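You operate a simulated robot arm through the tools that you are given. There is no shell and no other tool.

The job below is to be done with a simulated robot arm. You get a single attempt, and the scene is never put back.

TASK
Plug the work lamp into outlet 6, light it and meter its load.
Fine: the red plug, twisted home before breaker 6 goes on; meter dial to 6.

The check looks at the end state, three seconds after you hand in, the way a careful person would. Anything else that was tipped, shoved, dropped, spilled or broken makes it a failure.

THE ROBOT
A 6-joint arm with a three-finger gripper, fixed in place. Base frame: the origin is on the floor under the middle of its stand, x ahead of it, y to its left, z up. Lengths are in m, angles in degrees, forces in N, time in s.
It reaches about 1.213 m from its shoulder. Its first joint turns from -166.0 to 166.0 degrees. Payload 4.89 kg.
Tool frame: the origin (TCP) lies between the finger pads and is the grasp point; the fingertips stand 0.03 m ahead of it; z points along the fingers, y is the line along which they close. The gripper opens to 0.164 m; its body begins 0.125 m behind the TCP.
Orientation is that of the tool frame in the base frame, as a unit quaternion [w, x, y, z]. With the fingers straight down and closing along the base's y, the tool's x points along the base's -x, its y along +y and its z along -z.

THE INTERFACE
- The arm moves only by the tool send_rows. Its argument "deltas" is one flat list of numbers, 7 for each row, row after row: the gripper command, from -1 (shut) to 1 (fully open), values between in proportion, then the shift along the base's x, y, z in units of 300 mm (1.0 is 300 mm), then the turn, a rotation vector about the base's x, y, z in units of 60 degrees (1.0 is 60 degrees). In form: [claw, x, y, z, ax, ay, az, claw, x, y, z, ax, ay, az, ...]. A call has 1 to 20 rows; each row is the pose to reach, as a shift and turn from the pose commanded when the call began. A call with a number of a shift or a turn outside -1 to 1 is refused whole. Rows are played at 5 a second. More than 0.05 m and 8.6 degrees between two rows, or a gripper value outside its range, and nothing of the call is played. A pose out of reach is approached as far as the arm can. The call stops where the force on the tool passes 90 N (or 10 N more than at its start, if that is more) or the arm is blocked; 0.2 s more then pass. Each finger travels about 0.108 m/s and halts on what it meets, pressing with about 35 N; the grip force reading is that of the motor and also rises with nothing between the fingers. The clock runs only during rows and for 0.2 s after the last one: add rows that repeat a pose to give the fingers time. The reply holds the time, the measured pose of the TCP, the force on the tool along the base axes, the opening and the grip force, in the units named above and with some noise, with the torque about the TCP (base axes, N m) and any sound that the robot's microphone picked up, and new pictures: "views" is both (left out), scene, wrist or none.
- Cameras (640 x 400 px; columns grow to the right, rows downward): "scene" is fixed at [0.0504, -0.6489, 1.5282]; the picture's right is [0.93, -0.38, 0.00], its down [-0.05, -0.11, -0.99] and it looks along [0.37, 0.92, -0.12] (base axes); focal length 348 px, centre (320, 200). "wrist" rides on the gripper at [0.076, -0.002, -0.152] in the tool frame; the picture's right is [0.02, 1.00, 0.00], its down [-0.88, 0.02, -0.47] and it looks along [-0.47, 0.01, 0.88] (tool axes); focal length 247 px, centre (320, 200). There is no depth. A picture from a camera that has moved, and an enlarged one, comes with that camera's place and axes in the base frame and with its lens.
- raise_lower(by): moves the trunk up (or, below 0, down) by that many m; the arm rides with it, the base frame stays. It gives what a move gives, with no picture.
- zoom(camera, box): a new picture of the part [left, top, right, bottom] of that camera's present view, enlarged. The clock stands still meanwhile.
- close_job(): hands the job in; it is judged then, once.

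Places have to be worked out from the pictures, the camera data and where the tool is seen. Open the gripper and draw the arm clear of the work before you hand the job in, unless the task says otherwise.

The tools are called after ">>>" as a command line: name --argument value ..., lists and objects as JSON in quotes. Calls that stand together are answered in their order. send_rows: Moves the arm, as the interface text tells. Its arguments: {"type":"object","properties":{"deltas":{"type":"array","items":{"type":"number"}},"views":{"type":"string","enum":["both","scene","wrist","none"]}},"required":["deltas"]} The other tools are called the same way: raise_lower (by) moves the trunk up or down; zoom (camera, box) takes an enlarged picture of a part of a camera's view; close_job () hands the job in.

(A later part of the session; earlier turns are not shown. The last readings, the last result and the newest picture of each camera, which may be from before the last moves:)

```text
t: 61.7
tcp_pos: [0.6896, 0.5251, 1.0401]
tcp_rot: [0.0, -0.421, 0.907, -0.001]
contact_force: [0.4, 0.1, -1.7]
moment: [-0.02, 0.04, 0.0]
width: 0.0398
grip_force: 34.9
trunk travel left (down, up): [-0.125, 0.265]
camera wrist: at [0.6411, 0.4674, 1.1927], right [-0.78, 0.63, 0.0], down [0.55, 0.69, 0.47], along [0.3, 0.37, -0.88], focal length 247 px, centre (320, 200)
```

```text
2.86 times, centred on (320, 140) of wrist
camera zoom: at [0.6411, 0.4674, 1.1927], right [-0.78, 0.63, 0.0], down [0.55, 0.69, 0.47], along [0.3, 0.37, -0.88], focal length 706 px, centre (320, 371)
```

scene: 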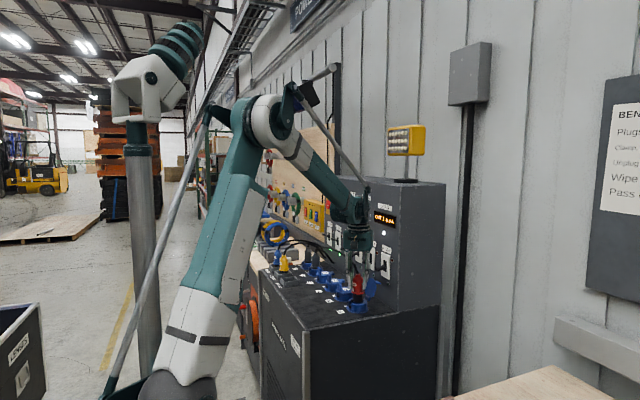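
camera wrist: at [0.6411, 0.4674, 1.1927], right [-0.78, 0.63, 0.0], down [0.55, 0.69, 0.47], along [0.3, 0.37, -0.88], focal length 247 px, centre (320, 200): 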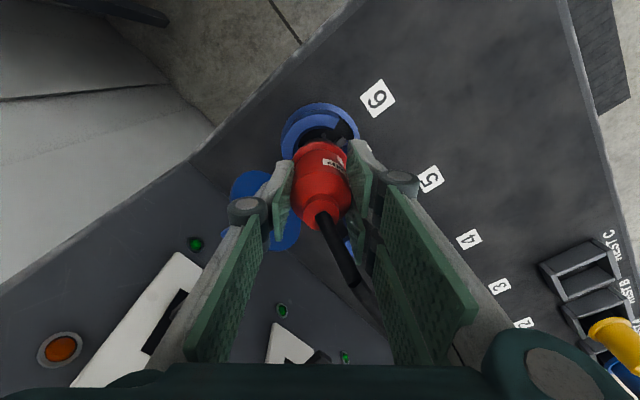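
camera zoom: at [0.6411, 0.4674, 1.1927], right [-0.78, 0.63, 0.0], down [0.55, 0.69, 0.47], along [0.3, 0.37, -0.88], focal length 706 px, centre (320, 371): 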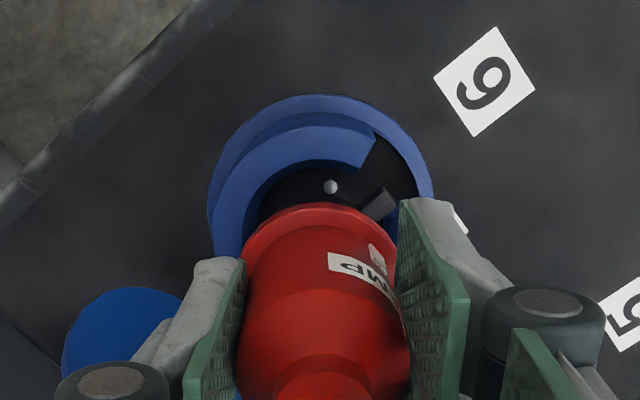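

The plug is centred over the collar and its lug faces the slot (about 5° off, so I correct yaw by −6°). I lower it gently into the socket in small steps.

>>> send_rows --deltas '[-1, 0, 0, 0, 0, 0, -0.05, -1, 0, 0, -0.02, 0, 0, -0.1, -1, 0, 0, -0.04, 0, 0, -0.1, -1, 0, 0, -0.06, 0, 0, -0.1, -1, 0, 0, -0.08, 0, 0, -0.1]' --views "both"

>>> zoom --camera "scene" --box '[330, 250, 390, 320]'

>>> zoom --camera "wrist" --box '[250, 70, 390, 210]'

```text
t: 62.9
tcp_pos: [0.6893, 0.5249, 1.0173]
tcp_rot: [0.001, -0.372, 0.928, -0.001]
contact_force: [-1.4, -1.6, -1.4]
moment: [-0.11, 0.07, 0.0]
width: 0.0398
grip_force: 34.8
trunk travel left (down, up): [-0.125, 0.265]
camera wrist: at [0.6348, 0.4733, 1.1694], right [-0.71, 0.71, 0.0], down [0.62, 0.62, 0.47], along [0.34, 0.33, -0.88], focal length 247 px, centre (320, 200)
```

scene: 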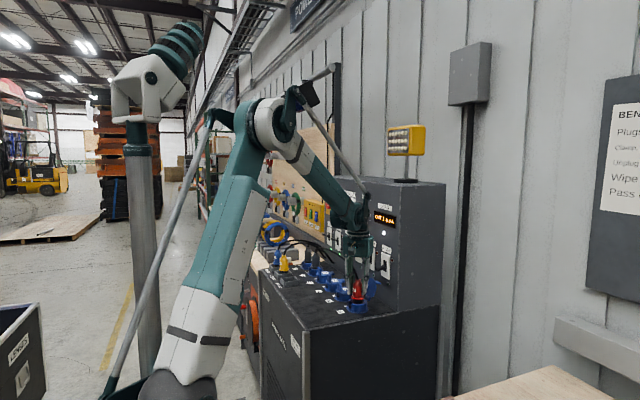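
wrist: 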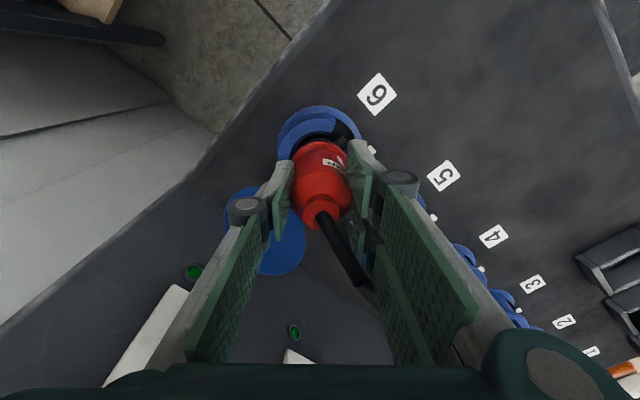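

```text
5.71 times, centred on (360, 285) of scene
camera zoom: at [0.0504, -0.6489, 1.5282], right [0.93, -0.38, 0.0], down [-0.05, -0.11, -0.99], along [0.37, 0.92, -0.12], focal length 1987 px, centre (91, -286)
```

zoom: 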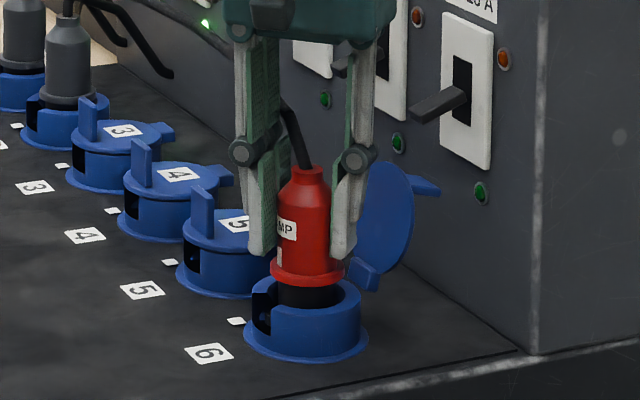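

```text
2.86 times, centred on (320, 140) of wrist
camera zoom: at [0.6348, 0.4733, 1.1694], right [-0.71, 0.71, 0.0], down [0.62, 0.62, 0.47], along [0.34, 0.33, -0.88], focal length 706 px, centre (320, 371)
```

zoom: 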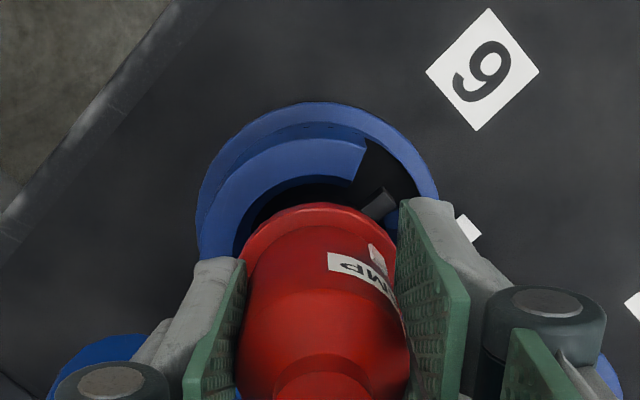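

The base is entering the collar freely (forces ~2 N) with the lug in the slot. I continue down until it seats.

>>> send_rows --deltas '[-1, 0, 0, -0.015, 0, 0, 0, -1, 0, 0, -0.03, 0, 0, 0, -1, 0, 0, -0.045, 0, 0, 0, -1, 0, 0, -0.055, 0, 0, 0]' --views "wrist"

>>> zoom --camera "scene" --box '[330, 250, 390, 320]'

>>> zoom --camera "wrist" --box '[250, 70, 390, 210]'

```text
t: 63.9
tcp_pos: [0.6901, 0.5255, 1.0008]
tcp_rot: [0.0, -0.372, 0.928, 0.0]
contact_force: [6.1, -2.0, 30.8]
moment: [0.05, -0.4, -0.08]
width: 0.0401
grip_force: 34.6
trunk travel left (down, up): [-0.125, 0.265]
camera wrist: at [0.6347, 0.4725, 1.154], right [-0.71, 0.71, 0.0], down [0.62, 0.62, 0.47], along [0.34, 0.33, -0.88], focal length 247 px, centre (320, 200)
```

wrist: 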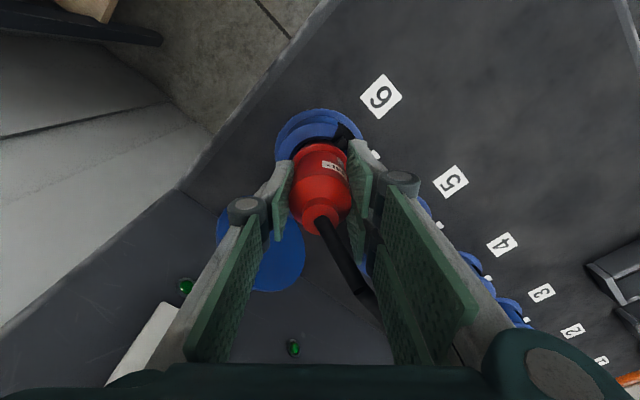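

```text
5.71 times, centred on (360, 285) of scene
camera zoom: at [0.0504, -0.6489, 1.5282], right [0.93, -0.38, 0.0], down [-0.05, -0.11, -0.99], along [0.37, 0.92, -0.12], focal length 1987 px, centre (91, -286)
```

zoom: 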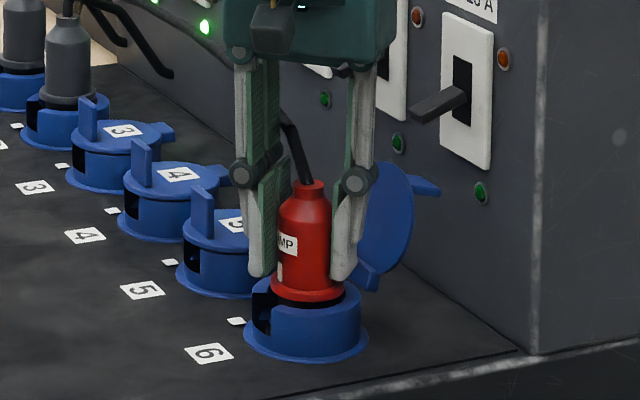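

```text
2.86 times, centred on (320, 140) of wrist
camera zoom: at [0.6347, 0.4725, 1.154], right [-0.71, 0.71, 0.0], down [0.62, 0.62, 0.47], along [0.34, 0.33, -0.88], focal length 706 px, centre (320, 371)
```

zoom: 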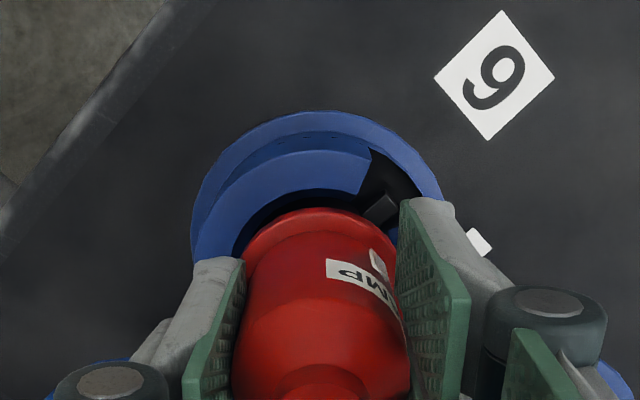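

The push reads 31 N upward, so it's touching something; I compare its seated height with the already-plugged outlet 2 before deciding to push further.

>>> zoom --camera "scene" --box '[345, 275, 375, 315]'

>>> zoom --camera "scene" --box '[325, 245, 355, 280]'

```text
10.00 times, centred on (360, 295) of scene
camera zoom: at [0.0504, -0.6489, 1.5282], right [0.93, -0.38, 0.0], down [-0.05, -0.11, -0.99], along [0.37, 0.92, -0.12], focal length 3478 px, centre (-80, -750)
```

zoom: 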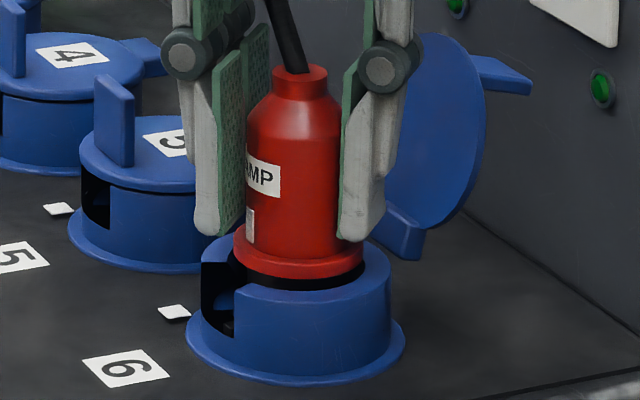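

```text
11.43 times, centred on (340, 262) of scene
camera zoom: at [0.0504, -0.6489, 1.5282], right [0.93, -0.38, 0.0], down [-0.05, -0.11, -0.99], along [0.37, 0.92, -0.12], focal length 3974 px, centre (91, -514)
```

zoom: 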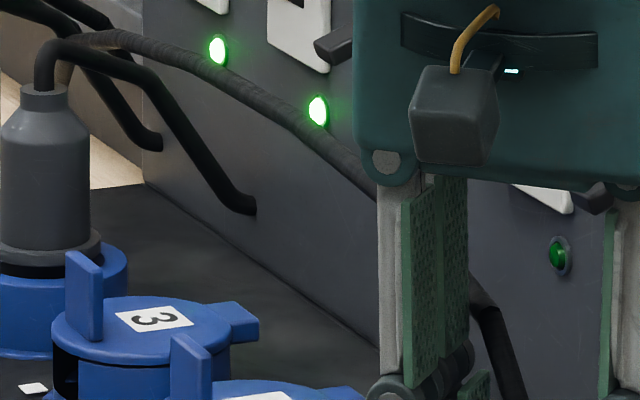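

It's within ~1–2 mm of outlet 2's seated height. I press a little further to confirm it bottoms out.

>>> send_rows --deltas '[-1, 0, 0, -0.007, 0, 0, 0, -1, 0, 0, -0.014, 0, 0, 0, -1, 0, 0, -0.014, 0, 0, 0]' --views "none"

>>> zoom --camera "scene" --box '[345, 275, 375, 315]'

```text
t: 64.7
tcp_pos: [0.6897, 0.5269, 0.9962]
tcp_rot: [0.0, -0.373, 0.928, -0.001]
contact_force: [5.1, -3.3, 29.3]
moment: [-0.04, -0.24, -0.03]
width: 0.0399
grip_force: 35.0
trunk travel left (down, up): [-0.125, 0.265]
```

```text
10.00 times, centred on (360, 295) of scene
camera zoom: at [0.0504, -0.6489, 1.5282], right [0.93, -0.38, 0.0], down [-0.05, -0.11, -0.99], along [0.37, 0.92, -0.12], focal length 3478 px, centre (-80, -750)
```

zoom: 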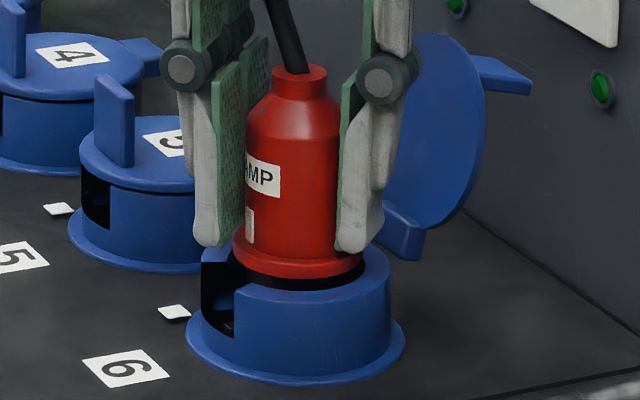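

The fingers slid slightly while the plug stayed put, so it is bottomed in the socket. Now I twist it clockwise (seen from above) about its axis, 40° first, and check its mark.

>>> send_rows --deltas '[-1, 0, -0.001, 0.002, 0, 0, -0.111, -1, 0.001, -0.002, 0.002, 0, 0, -0.222, -1, 0.001, -0.003, 0.002, 0, 0, -0.333, -1, 0.002, -0.004, 0.002, 0, 0, -0.444, -1, 0.002, -0.005, 0.002, 0, 0, -0.555, -1, 0.002, -0.005, 0.002, 0, 0, -0.667, -1, 0.002, -0.005, 0.002, 0, 0, -0.667]' --views "both"

>>> zoom --camera "wrist" --box '[250, 70, 390, 210]'

>>> zoom --camera "scene" --box '[340, 270, 380, 315]'

```text
t: 66.3
tcp_pos: [0.6905, 0.5247, 0.998]
tcp_rot: [0.0, -0.032, 0.999, -0.001]
contact_force: [-10.1, 3.1, 0.0]
moment: [0.19, 0.5, 0.02]
width: 0.0399
grip_force: 34.9
trunk travel left (down, up): [-0.125, 0.265]
camera wrist: at [0.6134, 0.5196, 1.1494], right [-0.09, 1.0, 0.0], down [0.88, 0.08, 0.47], along [0.47, 0.04, -0.88], focal length 247 px, centre (320, 200)
```

scene: 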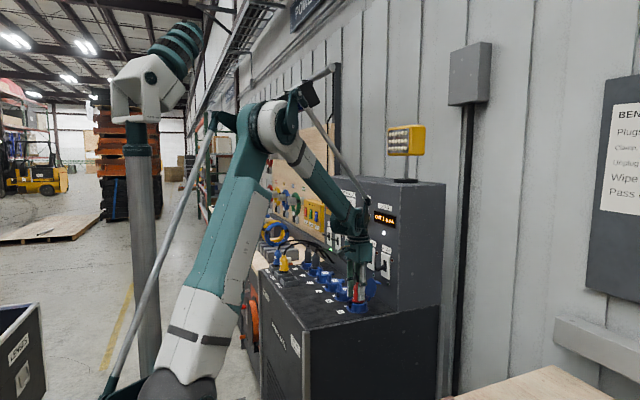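
wrist: 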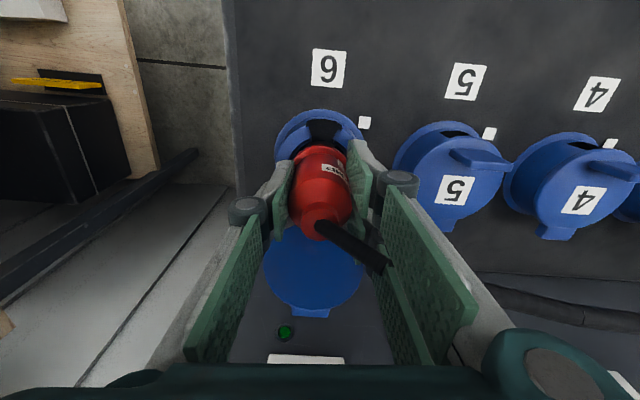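

```text
2.86 times, centred on (320, 140) of wrist
camera zoom: at [0.6134, 0.5196, 1.1494], right [-0.09, 1.0, 0.0], down [0.88, 0.08, 0.47], along [0.47, 0.04, -0.88], focal length 706 px, centre (320, 371)
```

zoom: 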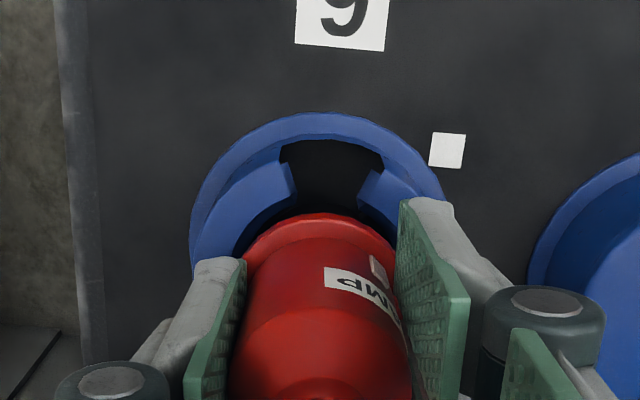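

```text
8.89 times, centred on (360, 292) of scene
camera zoom: at [0.0504, -0.6489, 1.5282], right [0.93, -0.38, 0.0], down [-0.05, -0.11, -0.99], along [0.37, 0.92, -0.12], focal length 3091 px, centre (-36, -622)
```

zoom: 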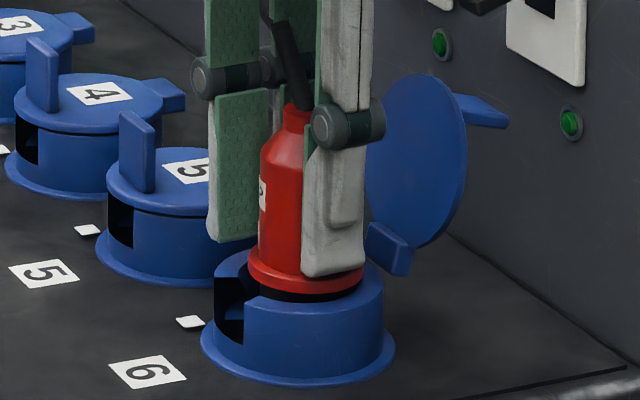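

The plug turned with the gripper and the lug has gone under the collar lip; no stop torque yet. I add another 6° and read the torque.

>>> send_rows --deltas '[-1, 0.002, 0, 0, 0, 0, -0.05, -1, 0.003, 0, 0, 0, 0, -0.1, -1, 0.003, 0, 0, 0, 0, -0.1]' --views "wrist"

>>> zoom --camera "wrist" --box '[250, 70, 390, 210]'

```text
t: 67.1
tcp_pos: [0.6915, 0.5247, 0.9969]
tcp_rot: [-0.001, 0.02, 1.0, -0.001]
contact_force: [-24.3, 1.4, -8.7]
moment: [0.06, 1.24, 0.18]
width: 0.0399
grip_force: 35.1
trunk travel left (down, up): [-0.125, 0.265]
camera wrist: at [0.6136, 0.5278, 1.1495], right [0.02, 1.0, 0.0], down [0.88, -0.01, 0.47], along [0.47, -0.01, -0.88], focal length 247 px, centre (320, 200)
```

wrist: 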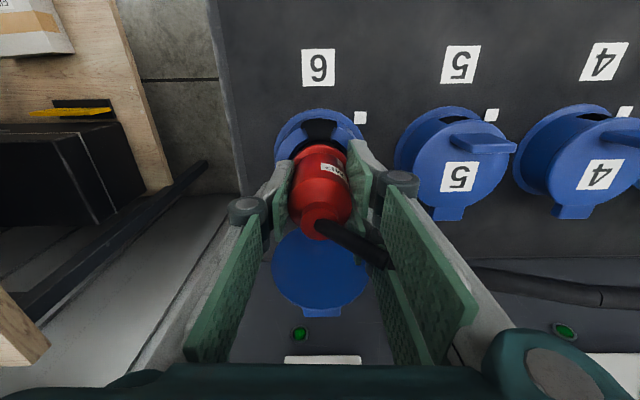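

```text
2.86 times, centred on (320, 140) of wrist
camera zoom: at [0.6136, 0.5278, 1.1495], right [0.02, 1.0, 0.0], down [0.88, -0.01, 0.47], along [0.47, -0.01, -0.88], focal length 706 px, centre (320, 371)
```

zoom: 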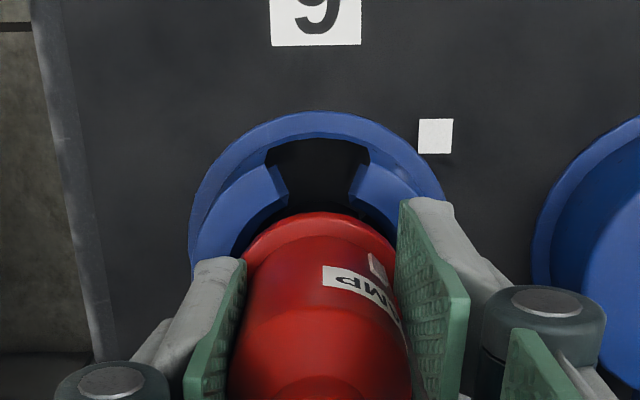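

The plug's mark now points at ≈133°, matching the white bench mark (135°). I relieve the small side load and try 3° more to confirm it is at the stop.

>>> send_rows --deltas '[-1, -0.007, 0, 0.003, 0, 0, 0, -1, -0.007, 0, 0.003, 0, 0, -0.05, -1, -0.007, 0, 0.003, 0, 0, -0.05]' --views "none"

>>> zoom --camera "wrist" --box '[250, 70, 390, 210]'

```text
t: 67.9
tcp_pos: [0.6903, 0.5243, 0.9975]
tcp_rot: [0.0, 0.047, 0.999, -0.002]
contact_force: [-6.9, -10.2, -21.4]
moment: [-0.22, 0.43, 0.26]
width: 0.0399
grip_force: 35.0
trunk travel left (down, up): [-0.125, 0.265]
```

```text
2.86 times, centred on (320, 140) of wrist
camera zoom: at [0.6135, 0.5312, 1.1497], right [0.07, 1.0, 0.0], down [0.88, -0.06, 0.47], along [0.47, -0.04, -0.88], focal length 706 px, centre (320, 371)
```

zoom: 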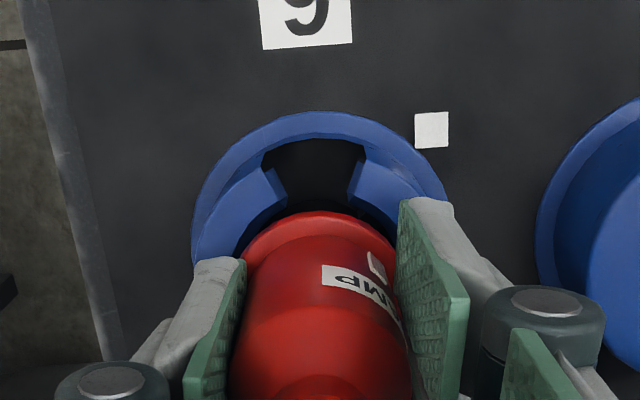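

Pulling up now shows −21 N (locked in) and the plug's mark points at ≈131–135°, on the bench mark; it matches the seated plugs 1–2. Before letting go I check how the cable runs past the fingers.

>>> zoom --camera "scene" --box '[325, 225, 395, 315]'

>>> zoom --camera "wrist" --box '[270, 180, 530, 380]'

```text
4.44 times, centred on (360, 270) of scene
camera zoom: at [0.0504, -0.6489, 1.5282], right [0.93, -0.38, 0.0], down [-0.05, -0.11, -0.99], along [0.37, 0.92, -0.12], focal length 1546 px, centre (142, -111)
```

zoom: 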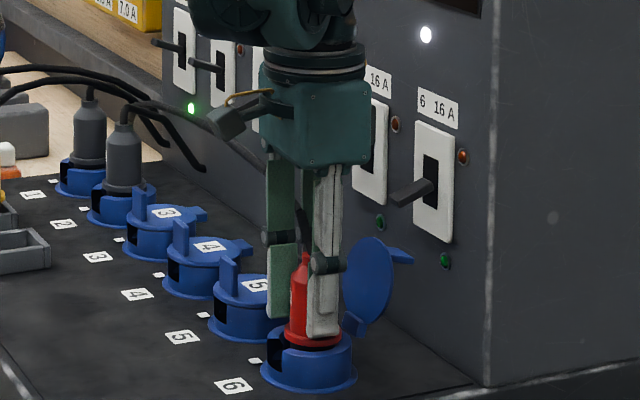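

```text
2.00 times, centred on (400, 280) of wrist
camera zoom: at [0.6135, 0.5312, 1.1497], right [0.07, 1.0, 0.0], down [0.88, -0.06, 0.47], along [0.47, -0.04, -0.88], focal length 494 px, centre (160, 40)
```

zoom: 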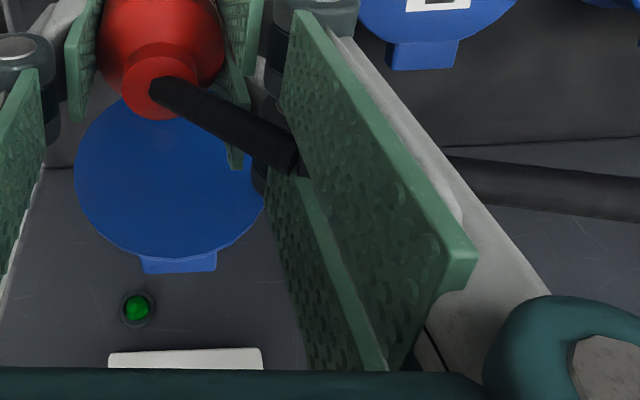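

The plug is home; the cable just brushes past the paired fingers. I open gently to ~80 mm and rise slowly, watching forces.

>>> send_rows --deltas '[-0.5, 0, 0, 0, 0, 0, 0, -0.2, 0, 0, 0, 0, 0, 0, 0, 0, 0, 0, 0, 0, 0, 0, 0, 0, 0, 0, 0, 0]' --views "wrist"

>>> zoom --camera "wrist" --box '[230, 70, 430, 270]'

>>> zoom --camera "scene" --box '[340, 260, 390, 315]'

```text
t: 68.9
tcp_pos: [0.6897, 0.5257, 0.9968]
tcp_rot: [0.0, 0.046, 0.999, 0.0]
contact_force: [0.1, -0.6, 0.8]
moment: [0.02, -0.01, 0.0]
width: 0.0819
grip_force: 0.1
trunk travel left (down, up): [-0.125, 0.265]
camera wrist: at [0.6127, 0.5315, 1.1504], right [0.07, 1.0, 0.0], down [0.88, -0.06, 0.47], along [0.47, -0.03, -0.88], focal length 247 px, centre (320, 200)
```

wrist: 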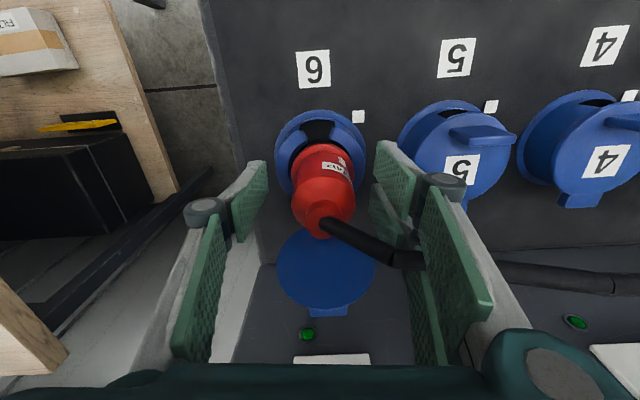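

```text
2.00 times, centred on (330, 170) of wrist
camera zoom: at [0.6127, 0.5315, 1.1504], right [0.07, 1.0, 0.0], down [0.88, -0.06, 0.47], along [0.47, -0.03, -0.88], focal length 494 px, centre (300, 260)
```

zoom: 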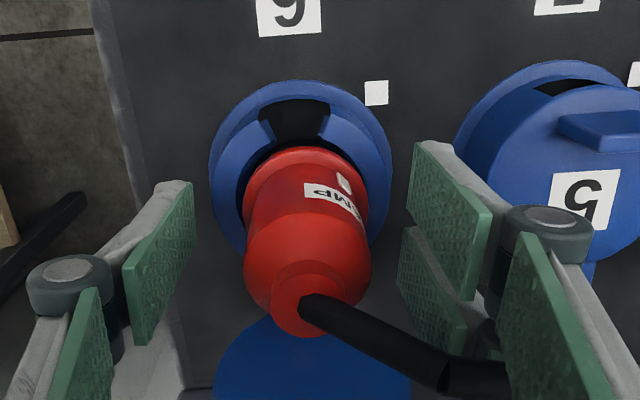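

```text
7.27 times, centred on (365, 288) of scene
camera zoom: at [0.0504, -0.6489, 1.5282], right [0.93, -0.38, 0.0], down [-0.05, -0.11, -0.99], along [0.37, 0.92, -0.12], focal length 2529 px, centre (-7, -436)
```

zoom: 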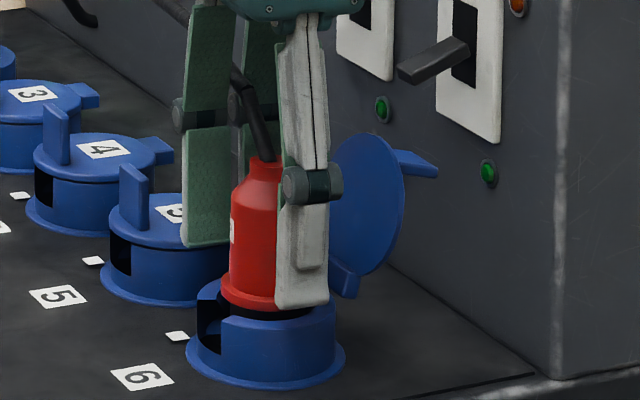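

The plug stands seated with its mark on the bench mark. I rise slowly straight up.

>>> send_rows --deltas '[0, 0, 0, 0.04, 0, 0, 0, 0, 0, 0, 0.09, 0, 0, 0, 0, 0, 0, 0.15, 0, 0, 0, 0, 0, 0, 0.21, 0, 0, 0]' --views "both"

>>> zoom --camera "scene" --box '[325, 215, 395, 315]'

```text
t: 69.9
tcp_pos: [0.6881, 0.5249, 1.062]
tcp_rot: [0.0, 0.047, 0.999, -0.001]
contact_force: [0.6, 0.1, -0.1]
moment: [-0.05, 0.08, -0.04]
width: 0.0818
grip_force: 0.1
trunk travel left (down, up): [-0.125, 0.265]
camera wrist: at [0.6129, 0.5316, 1.2137], right [0.07, 1.0, 0.0], down [0.88, -0.06, 0.47], along [0.47, -0.03, -0.88], focal length 247 px, centre (320, 200)
```

scene: 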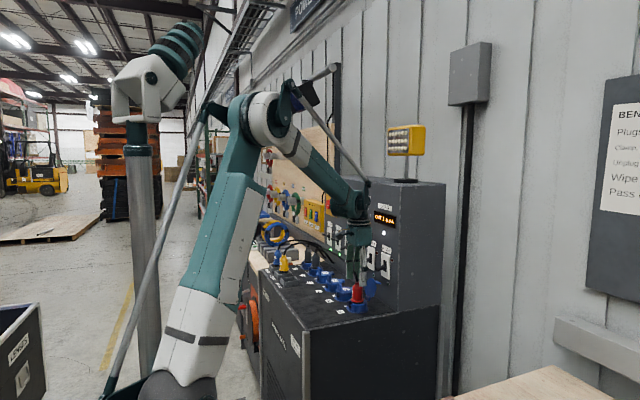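
wrist: 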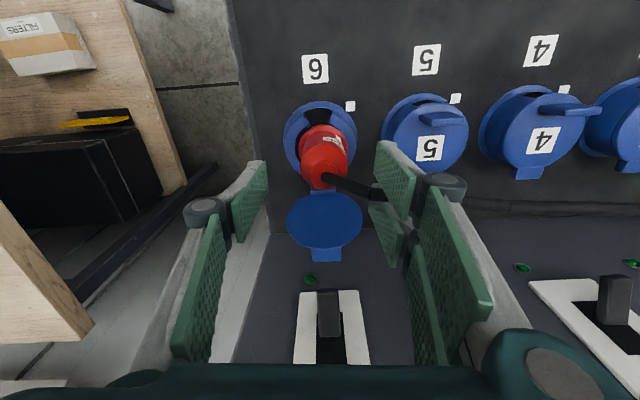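

```text
4.00 times, centred on (360, 265) of scene
camera zoom: at [0.0504, -0.6489, 1.5282], right [0.93, -0.38, 0.0], down [-0.05, -0.11, -0.99], along [0.37, 0.92, -0.12], focal length 1391 px, centre (160, -60)
```

zoom: 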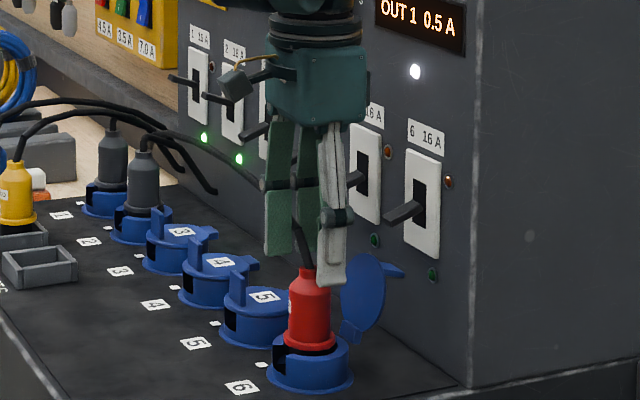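

No load on the gripper; plug and lid undisturbed. I rise further clear of everything and move to a spot to look at breaker 6.

>>> send_rows --deltas '[0, 0, 0, 0.08, 0, 0, 0, 0, -0.02, 0, 0.18, 0, 0, 0, 0, -0.05, 0, 0.3, 0, 0, 0, 0, -0.12, -0.02, 0.42, 0, 0, 0, -0.5, -0.24, -0.05, 0.5, 0, 0, 0, -1, -0.38, -0.08, 0.52, 0, 0, 0, -1, -0.5, -0.1, 0.52, 0, 0, 0, -1, -0.5, -0.1, 0.52, 0, 0, 0]' --views "both"

>>> zoom --camera "scene" --box '[325, 195, 425, 315]'

>>> zoom --camera "wrist" --box '[260, 180, 460, 360]'

```text
t: 71.7
tcp_pos: [0.5373, 0.4951, 1.2163]
tcp_rot: [0.0, 0.046, 0.999, -0.001]
contact_force: [0.1, -0.7, 0.3]
moment: [0.04, -0.11, 0.01]
width: 0.0
grip_force: 35.5
trunk travel left (down, up): [-0.125, 0.265]
camera wrist: at [0.461, 0.5015, 1.3692], right [0.07, 1.0, 0.0], down [0.88, -0.06, 0.47], along [0.47, -0.03, -0.88], focal length 247 px, centre (320, 200)
```

scene: 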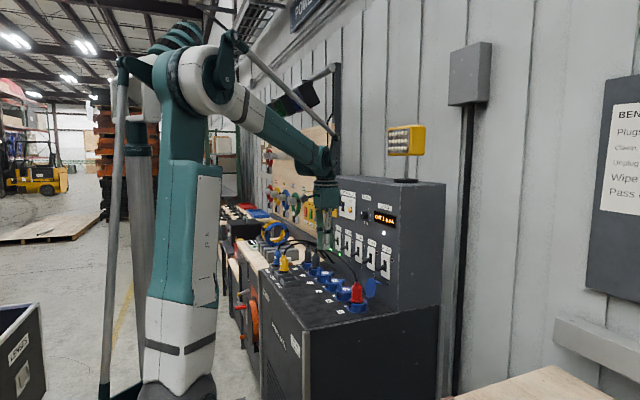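
wrist: 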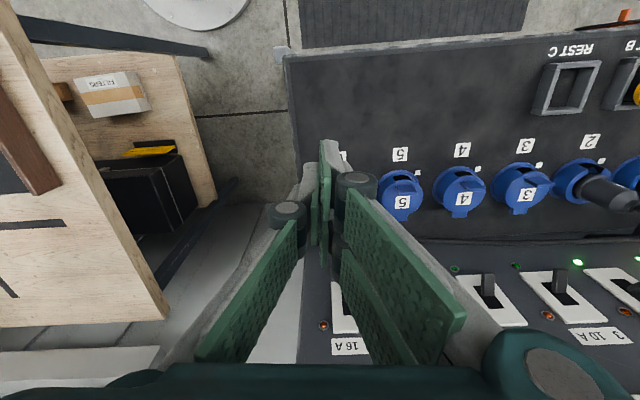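

```text
3.33 times, centred on (375, 255) of scene
camera zoom: at [0.0504, -0.6489, 1.5282], right [0.93, -0.38, 0.0], down [-0.05, -0.11, -0.99], along [0.37, 0.92, -0.12], focal length 1159 px, centre (137, 17)
```

zoom: 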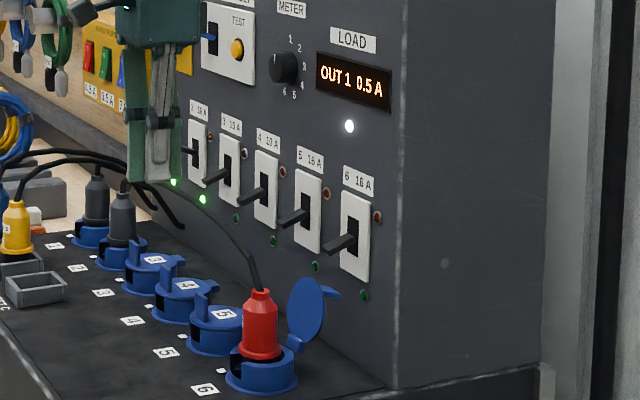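

```text
2.22 times, centred on (360, 270) of wrist
camera zoom: at [0.461, 0.5015, 1.3692], right [0.07, 1.0, 0.0], down [0.88, -0.06, 0.47], along [0.47, -0.03, -0.88], focal length 549 px, centre (231, 44)
```

zoom: 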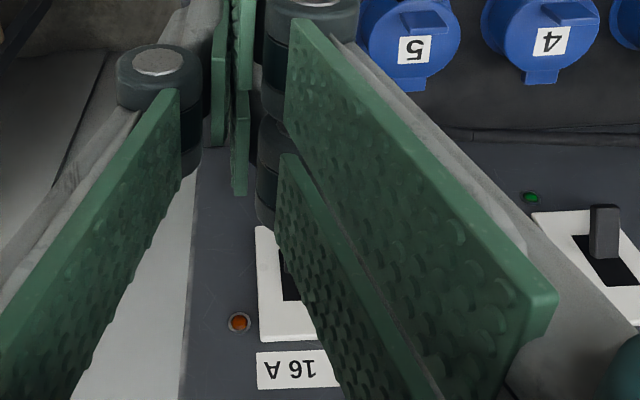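

Plug 6 is in place with its lid open behind it. For breaker 6 I'll come from the robot side with the tool tilted 60° (30° below horizontal), straddle its lever (tip ≈ (0.770, 0.521, 1.072)) and lift it; first I go to a pre-approach pose.

>>> send_rows --deltas '[-0.8, 0.02, 0.01, 0, -0.005, -0.1, 0.008, -0.5, 0.06, 0.02, 0, -0.01, -0.22, 0.018, -0.268, 0.1, 0.03, 0, -0.016, -0.34, 0.028, -0.268, 0.15, 0.04, -0.02, -0.022, -0.46, 0.038, -0.268, 0.2, 0.05, -0.05, -0.027, -0.58, 0.047, -0.268, 0.26, 0.06, -0.1, -0.033, -0.7, 0.057, -0.268, 0.32, 0.07, -0.15, -0.039, -0.82, 0.067, -0.268, 0.37, 0.08, -0.2, -0.043, -0.92, 0.075, -0.268, 0.4257, 0.0863, -0.2443, -0.047, -0.999, 0.0815, -0.268, 0.4257, 0.0863, -0.2443, -0.047, -0.999, 0.0815]' --views "both"

>>> zoom --camera "wrist" --box '[220, 80, 440, 280]'

>>> zoom --camera "scene" --box '[330, 200, 420, 310]'

```text
t: 73.9
tcp_pos: [0.6684, 0.5211, 1.143]
tcp_rot: [0.5, 0.0, 0.866, -0.002]
contact_force: [-0.4, 0.4, 0.3]
moment: [0.02, 0.02, -0.01]
width: 0.0601
grip_force: 0.1
trunk travel left (down, up): [-0.125, 0.265]
camera wrist: at [0.497, 0.5198, 1.1537], right [-0.01, 1.0, -0.02], down [0.03, 0.02, 1.0], along [1.0, 0.01, -0.03], focal length 247 px, centre (320, 200)
```

scene: 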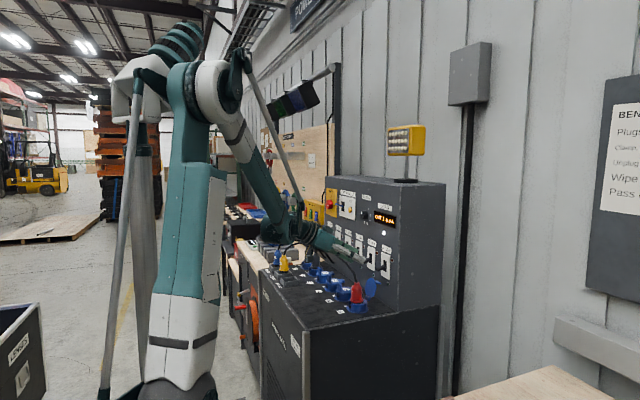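
wrist: 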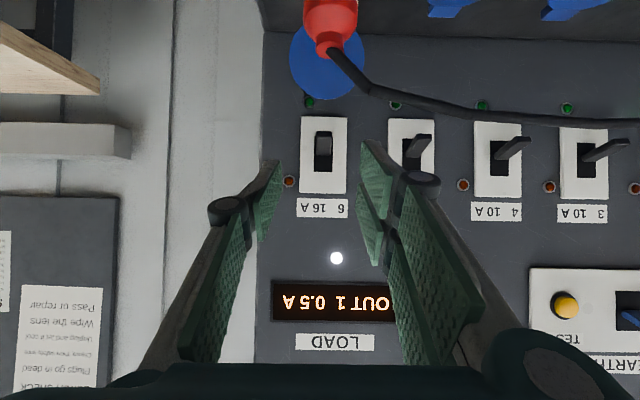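

```text
2.00 times, centred on (330, 180) of wrist
camera zoom: at [0.497, 0.5198, 1.1537], right [-0.01, 1.0, -0.02], down [0.03, 0.02, 1.0], along [1.0, 0.01, -0.03], focal length 494 px, centre (300, 240)
```

zoom: 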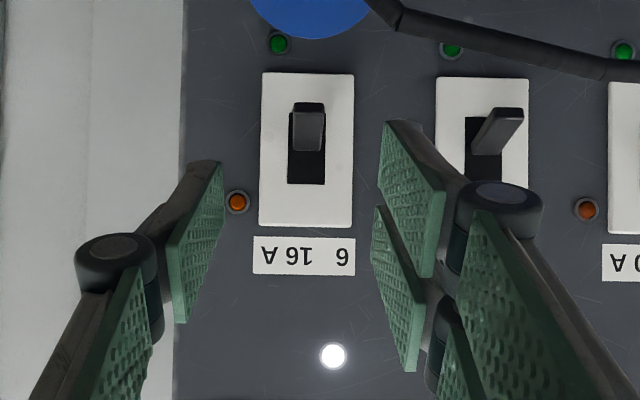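

```text
3.64 times, centred on (375, 255) of scene
camera zoom: at [0.0504, -0.6489, 1.5282], right [0.93, -0.38, 0.0], down [-0.05, -0.11, -0.99], along [0.37, 0.92, -0.12], focal length 1265 px, centre (120, 0)
```

zoom: 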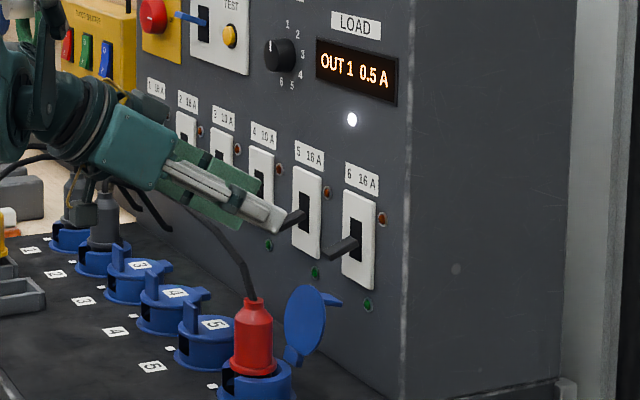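

I now have a square view of breaker 6: lever at y≈0.527, tip near (0.770, z 1.072), slot centre z≈1.087, open lid's rim at z≈1.032. I advance so the open fingertips straddle the lever.

>>> send_rows --deltas '[-0.268, 0.07, 0.0197, -0.04, 0, 0, 0, -0.268, 0.14, 0.0197, -0.085, 0, 0, 0, -0.268, 0.2, 0.0197, -0.13, 0, 0, 0, -0.268, 0.25, 0.0197, -0.17, 0, 0, 0, -0.268, 0.2953, 0.0197, -0.2067, 0, 0, 0, -0.268, 0.2953, 0.0197, -0.2067, 0, 0, 0]' --views "both"

>>> zoom --camera "wrist" --box '[220, 60, 420, 240]'

>>> zoom --camera "scene" --box '[340, 220, 410, 310]'

```text
t: 75.3
tcp_pos: [0.7569, 0.527, 1.0808]
tcp_rot: [0.5, -0.001, 0.866, -0.001]
contact_force: [-0.1, 1.0, 0.1]
moment: [-0.02, -0.01, -0.02]
width: 0.0597
grip_force: 0.1
trunk travel left (down, up): [-0.125, 0.265]
camera wrist: at [0.5853, 0.5258, 1.0918], right [-0.01, 1.0, -0.02], down [0.03, 0.02, 1.0], along [1.0, 0.01, -0.03], focal length 247 px, centre (320, 200)
```

scene: 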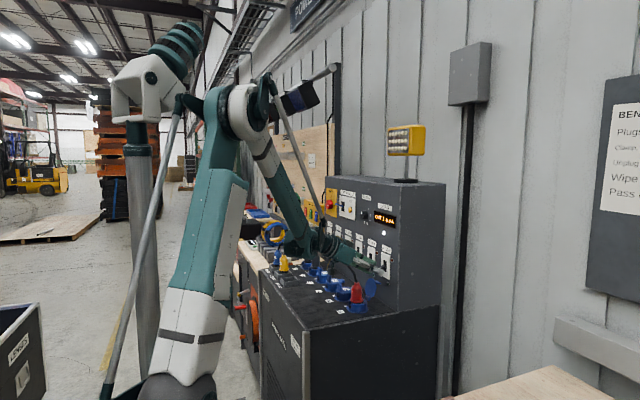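
wrist: 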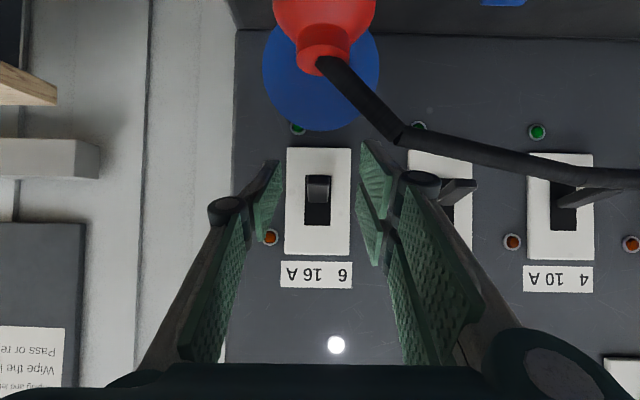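

```text
2.22 times, centred on (320, 150) of wrist
camera zoom: at [0.5853, 0.5258, 1.0918], right [-0.01, 1.0, -0.02], down [0.03, 0.02, 1.0], along [1.0, 0.01, -0.03], focal length 549 px, centre (320, 311)
```

zoom: 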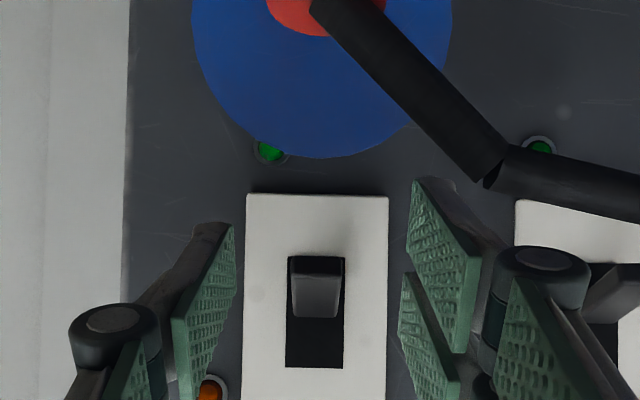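

```text
4.44 times, centred on (375, 265) of scene
camera zoom: at [0.0504, -0.6489, 1.5282], right [0.93, -0.38, 0.0], down [-0.05, -0.11, -0.99], along [0.37, 0.92, -0.12], focal length 1546 px, centre (76, -89)
```

zoom: 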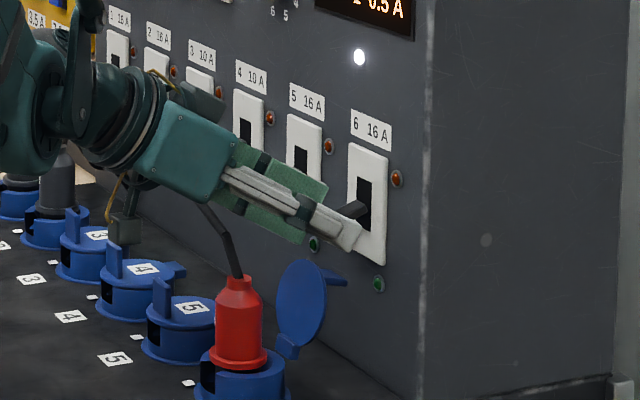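

The fingers straddle the lever as planned. I close on it.

>>> send_rows --deltas '[-0.6, 0, 0, 0, 0, 0, 0, -1, 0, 0, 0, 0, 0, 0, -1, 0, 0, 0, 0, 0, 0, -1, 0, 0, 0, 0, 0, 0]' --views "wrist"

>>> zoom --camera "wrist" --box '[220, 60, 420, 240]'

```text
t: 76.3
tcp_pos: [0.7558, 0.5246, 1.0819]
tcp_rot: [0.499, 0.0, 0.866, -0.001]
contact_force: [-1.0, -17.9, -6.2]
moment: [-0.37, 0.31, -0.4]
width: 0.0173
grip_force: 44.9
trunk travel left (down, up): [-0.125, 0.265]
camera wrist: at [0.5854, 0.5248, 1.092], right [-0.01, 1.0, -0.02], down [0.03, 0.02, 1.0], along [1.0, 0.01, -0.03], focal length 247 px, centre (320, 200)
```

wrist: 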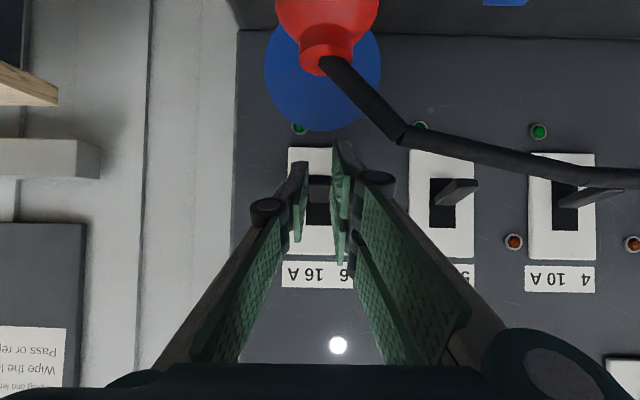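

```text
2.22 times, centred on (320, 150) of wrist
camera zoom: at [0.5854, 0.5248, 1.092], right [-0.01, 1.0, -0.02], down [0.03, 0.02, 1.0], along [1.0, 0.01, -0.03], focal length 549 px, centre (320, 311)
```

zoom: 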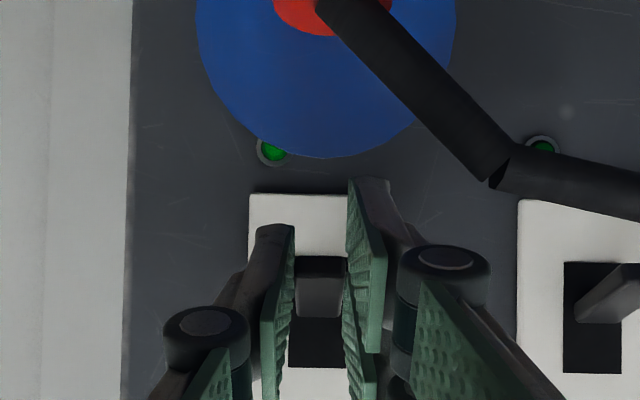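

The lever is held (17 mm). I lift it upward along its small arc to switch breaker 6 on.

>>> send_rows --deltas '[-1, -0.003, 0, 0.02, 0, 0, 0, -1, -0.005, 0, 0.04, 0, 0, 0, -1, -0.005, 0, 0.06, 0, 0, 0, -1, -0.004, 0, 0.08, 0, 0, 0, -1, -0.002, 0, 0.1, 0, 0, 0, -1, -0.002, 0, 0.1, 0, 0, 0]' --views "both"

>>> zoom --camera "wrist" --box '[220, 60, 420, 240]'

>>> zoom --camera "scene" --box '[330, 110, 450, 310]'

```text
t: 77.7
tcp_pos: [0.7576, 0.526, 1.1114]
tcp_rot: [0.498, 0.0, 0.867, -0.001]
contact_force: [0.8, -34.0, -23.8]
moment: [-0.42, 1.42, -0.69]
width: 0.0173
grip_force: 45.5
trunk travel left (down, up): [-0.125, 0.265]
camera wrist: at [0.5857, 0.5248, 1.1217], right [-0.01, 1.0, -0.02], down [0.03, 0.02, 1.0], along [1.0, 0.01, -0.03], focal length 247 px, centre (320, 200)
```

scene: 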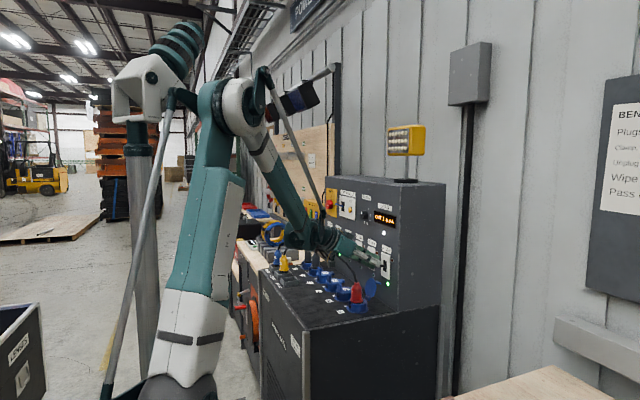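
wrist: 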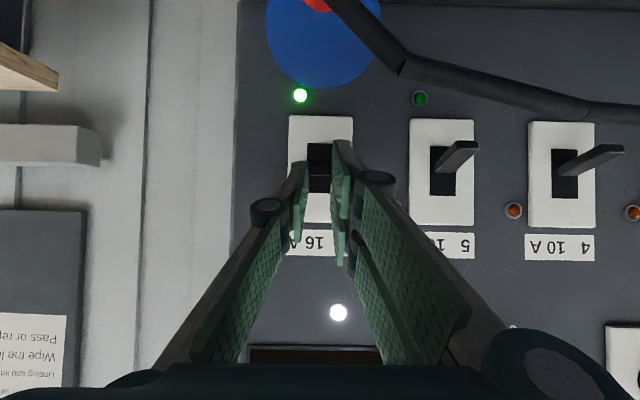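

```text
2.22 times, centred on (320, 150) of wrist
camera zoom: at [0.5857, 0.5248, 1.1217], right [-0.01, 1.0, -0.02], down [0.03, 0.02, 1.0], along [1.0, 0.01, -0.03], focal length 549 px, centre (320, 311)
```

zoom: 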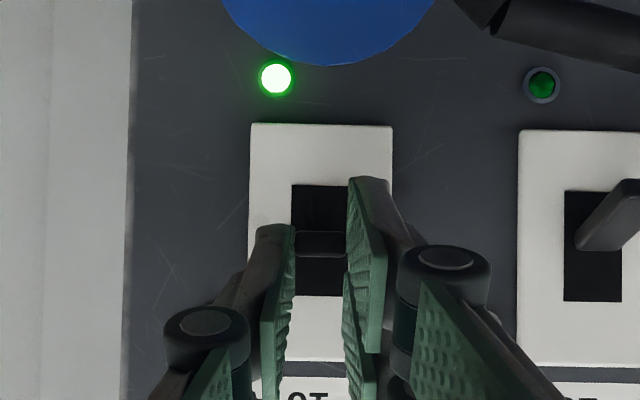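

```text
2.00 times, centred on (390, 210) of scene
camera zoom: at [0.0504, -0.6489, 1.5282], right [0.93, -0.38, 0.0], down [-0.05, -0.11, -0.99], along [0.37, 0.92, -0.12], focal length 696 px, centre (180, 180)
```

zoom: 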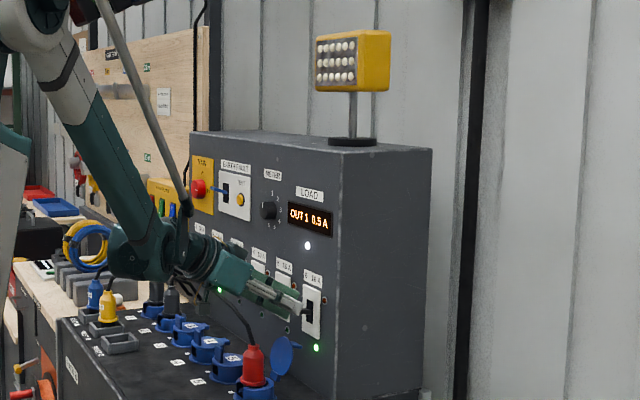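

The green lamp of breaker 6 is lit. I nudge the lever a few mm more to be sure it is fully up (relieving the side load), then open the fingers.

>>> send_rows --deltas '[-1, 0, -0.008, 0.01, 0, 0, 0, -1, 0, -0.008, 0.02, 0, 0, 0, -1, 0, -0.008, 0.02, 0, 0, 0]' --views "wrist"

>>> zoom --camera "wrist" --box '[220, 60, 420, 240]'

```text
t: 78.5
tcp_pos: [0.7575, 0.5254, 1.1172]
tcp_rot: [0.5, -0.001, 0.866, -0.001]
contact_force: [10.4, -9.2, -23.1]
moment: [0.0, 1.07, -0.23]
width: 0.0175
grip_force: 44.7
trunk travel left (down, up): [-0.125, 0.265]
camera wrist: at [0.5859, 0.5243, 1.127], right [-0.01, 1.0, -0.02], down [0.03, 0.02, 1.0], along [1.0, 0.01, -0.03], focal length 247 px, centre (320, 200)
```

wrist: 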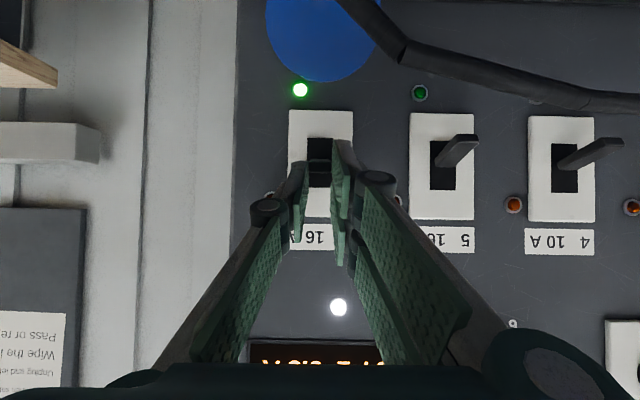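

```text
2.22 times, centred on (320, 150) of wrist
camera zoom: at [0.5859, 0.5243, 1.127], right [-0.01, 1.0, -0.02], down [0.03, 0.02, 1.0], along [1.0, 0.01, -0.03], focal length 549 px, centre (320, 311)
```

zoom: 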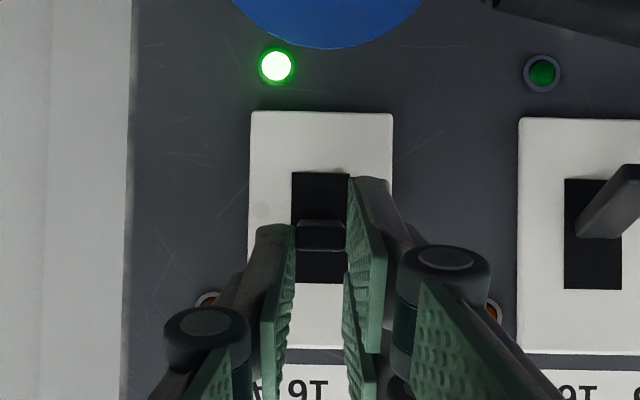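

The lever tip is above slot centre and lamp 6 stays green. I open the fingers to check that it holds.

>>> send_rows --deltas '[-0.6, 0, 0, 0, 0, 0, 0, -0.268, 0, 0, 0, 0, 0, 0, -0.268, 0, 0, 0, 0, 0, 0]' --views "wrist"

>>> zoom --camera "wrist" --box '[220, 60, 420, 240]'

>>> zoom --camera "scene" --box '[330, 110, 450, 310]'

```text
t: 79.3
tcp_pos: [0.7558, 0.5245, 1.1179]
tcp_rot: [0.501, 0.0, 0.866, -0.002]
contact_force: [-0.1, 0.5, 0.1]
moment: [-0.03, -0.03, 0.02]
width: 0.0601
grip_force: 0.1
trunk travel left (down, up): [-0.125, 0.265]
camera wrist: at [0.5846, 0.5237, 1.1277], right [-0.01, 1.0, -0.02], down [0.03, 0.02, 1.0], along [1.0, 0.01, -0.03], focal length 247 px, centre (320, 200)
```

wrist: 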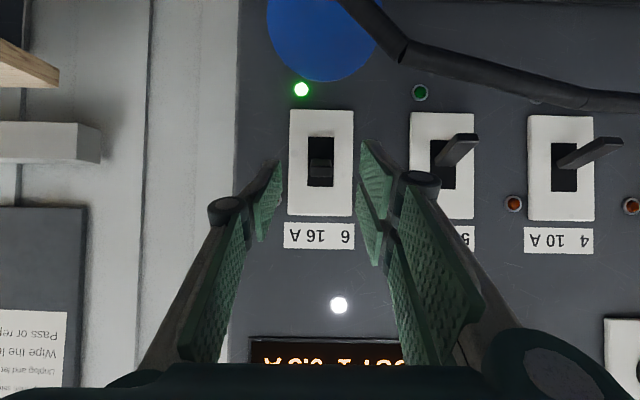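

```text
2.22 times, centred on (320, 150) of wrist
camera zoom: at [0.5846, 0.5237, 1.1277], right [-0.01, 1.0, -0.02], down [0.03, 0.02, 1.0], along [1.0, 0.01, -0.03], focal length 549 px, centre (320, 311)
```

zoom: 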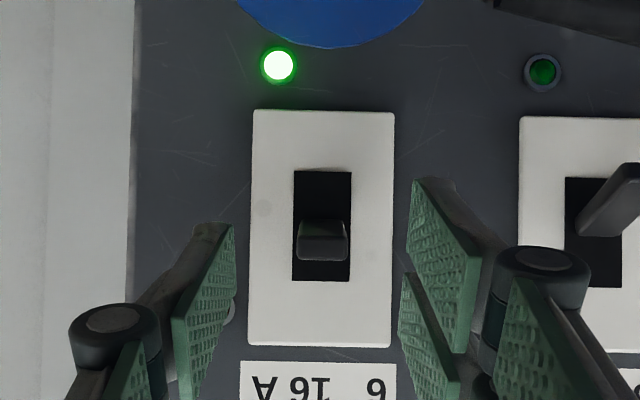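

```text
2.00 times, centred on (390, 210) of scene
camera zoom: at [0.0504, -0.6489, 1.5282], right [0.93, -0.38, 0.0], down [-0.05, -0.11, -0.99], along [0.37, 0.92, -0.12], focal length 696 px, centre (180, 180)
```

zoom: 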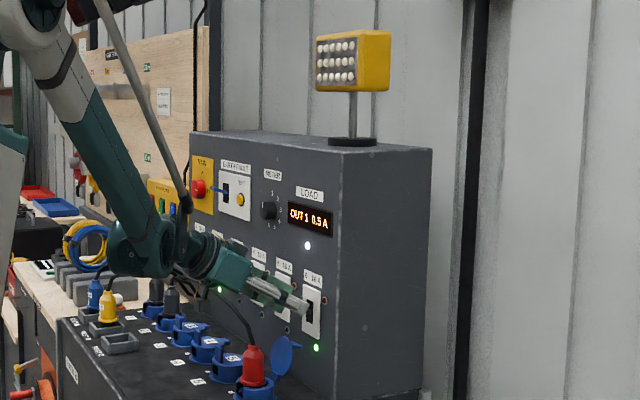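

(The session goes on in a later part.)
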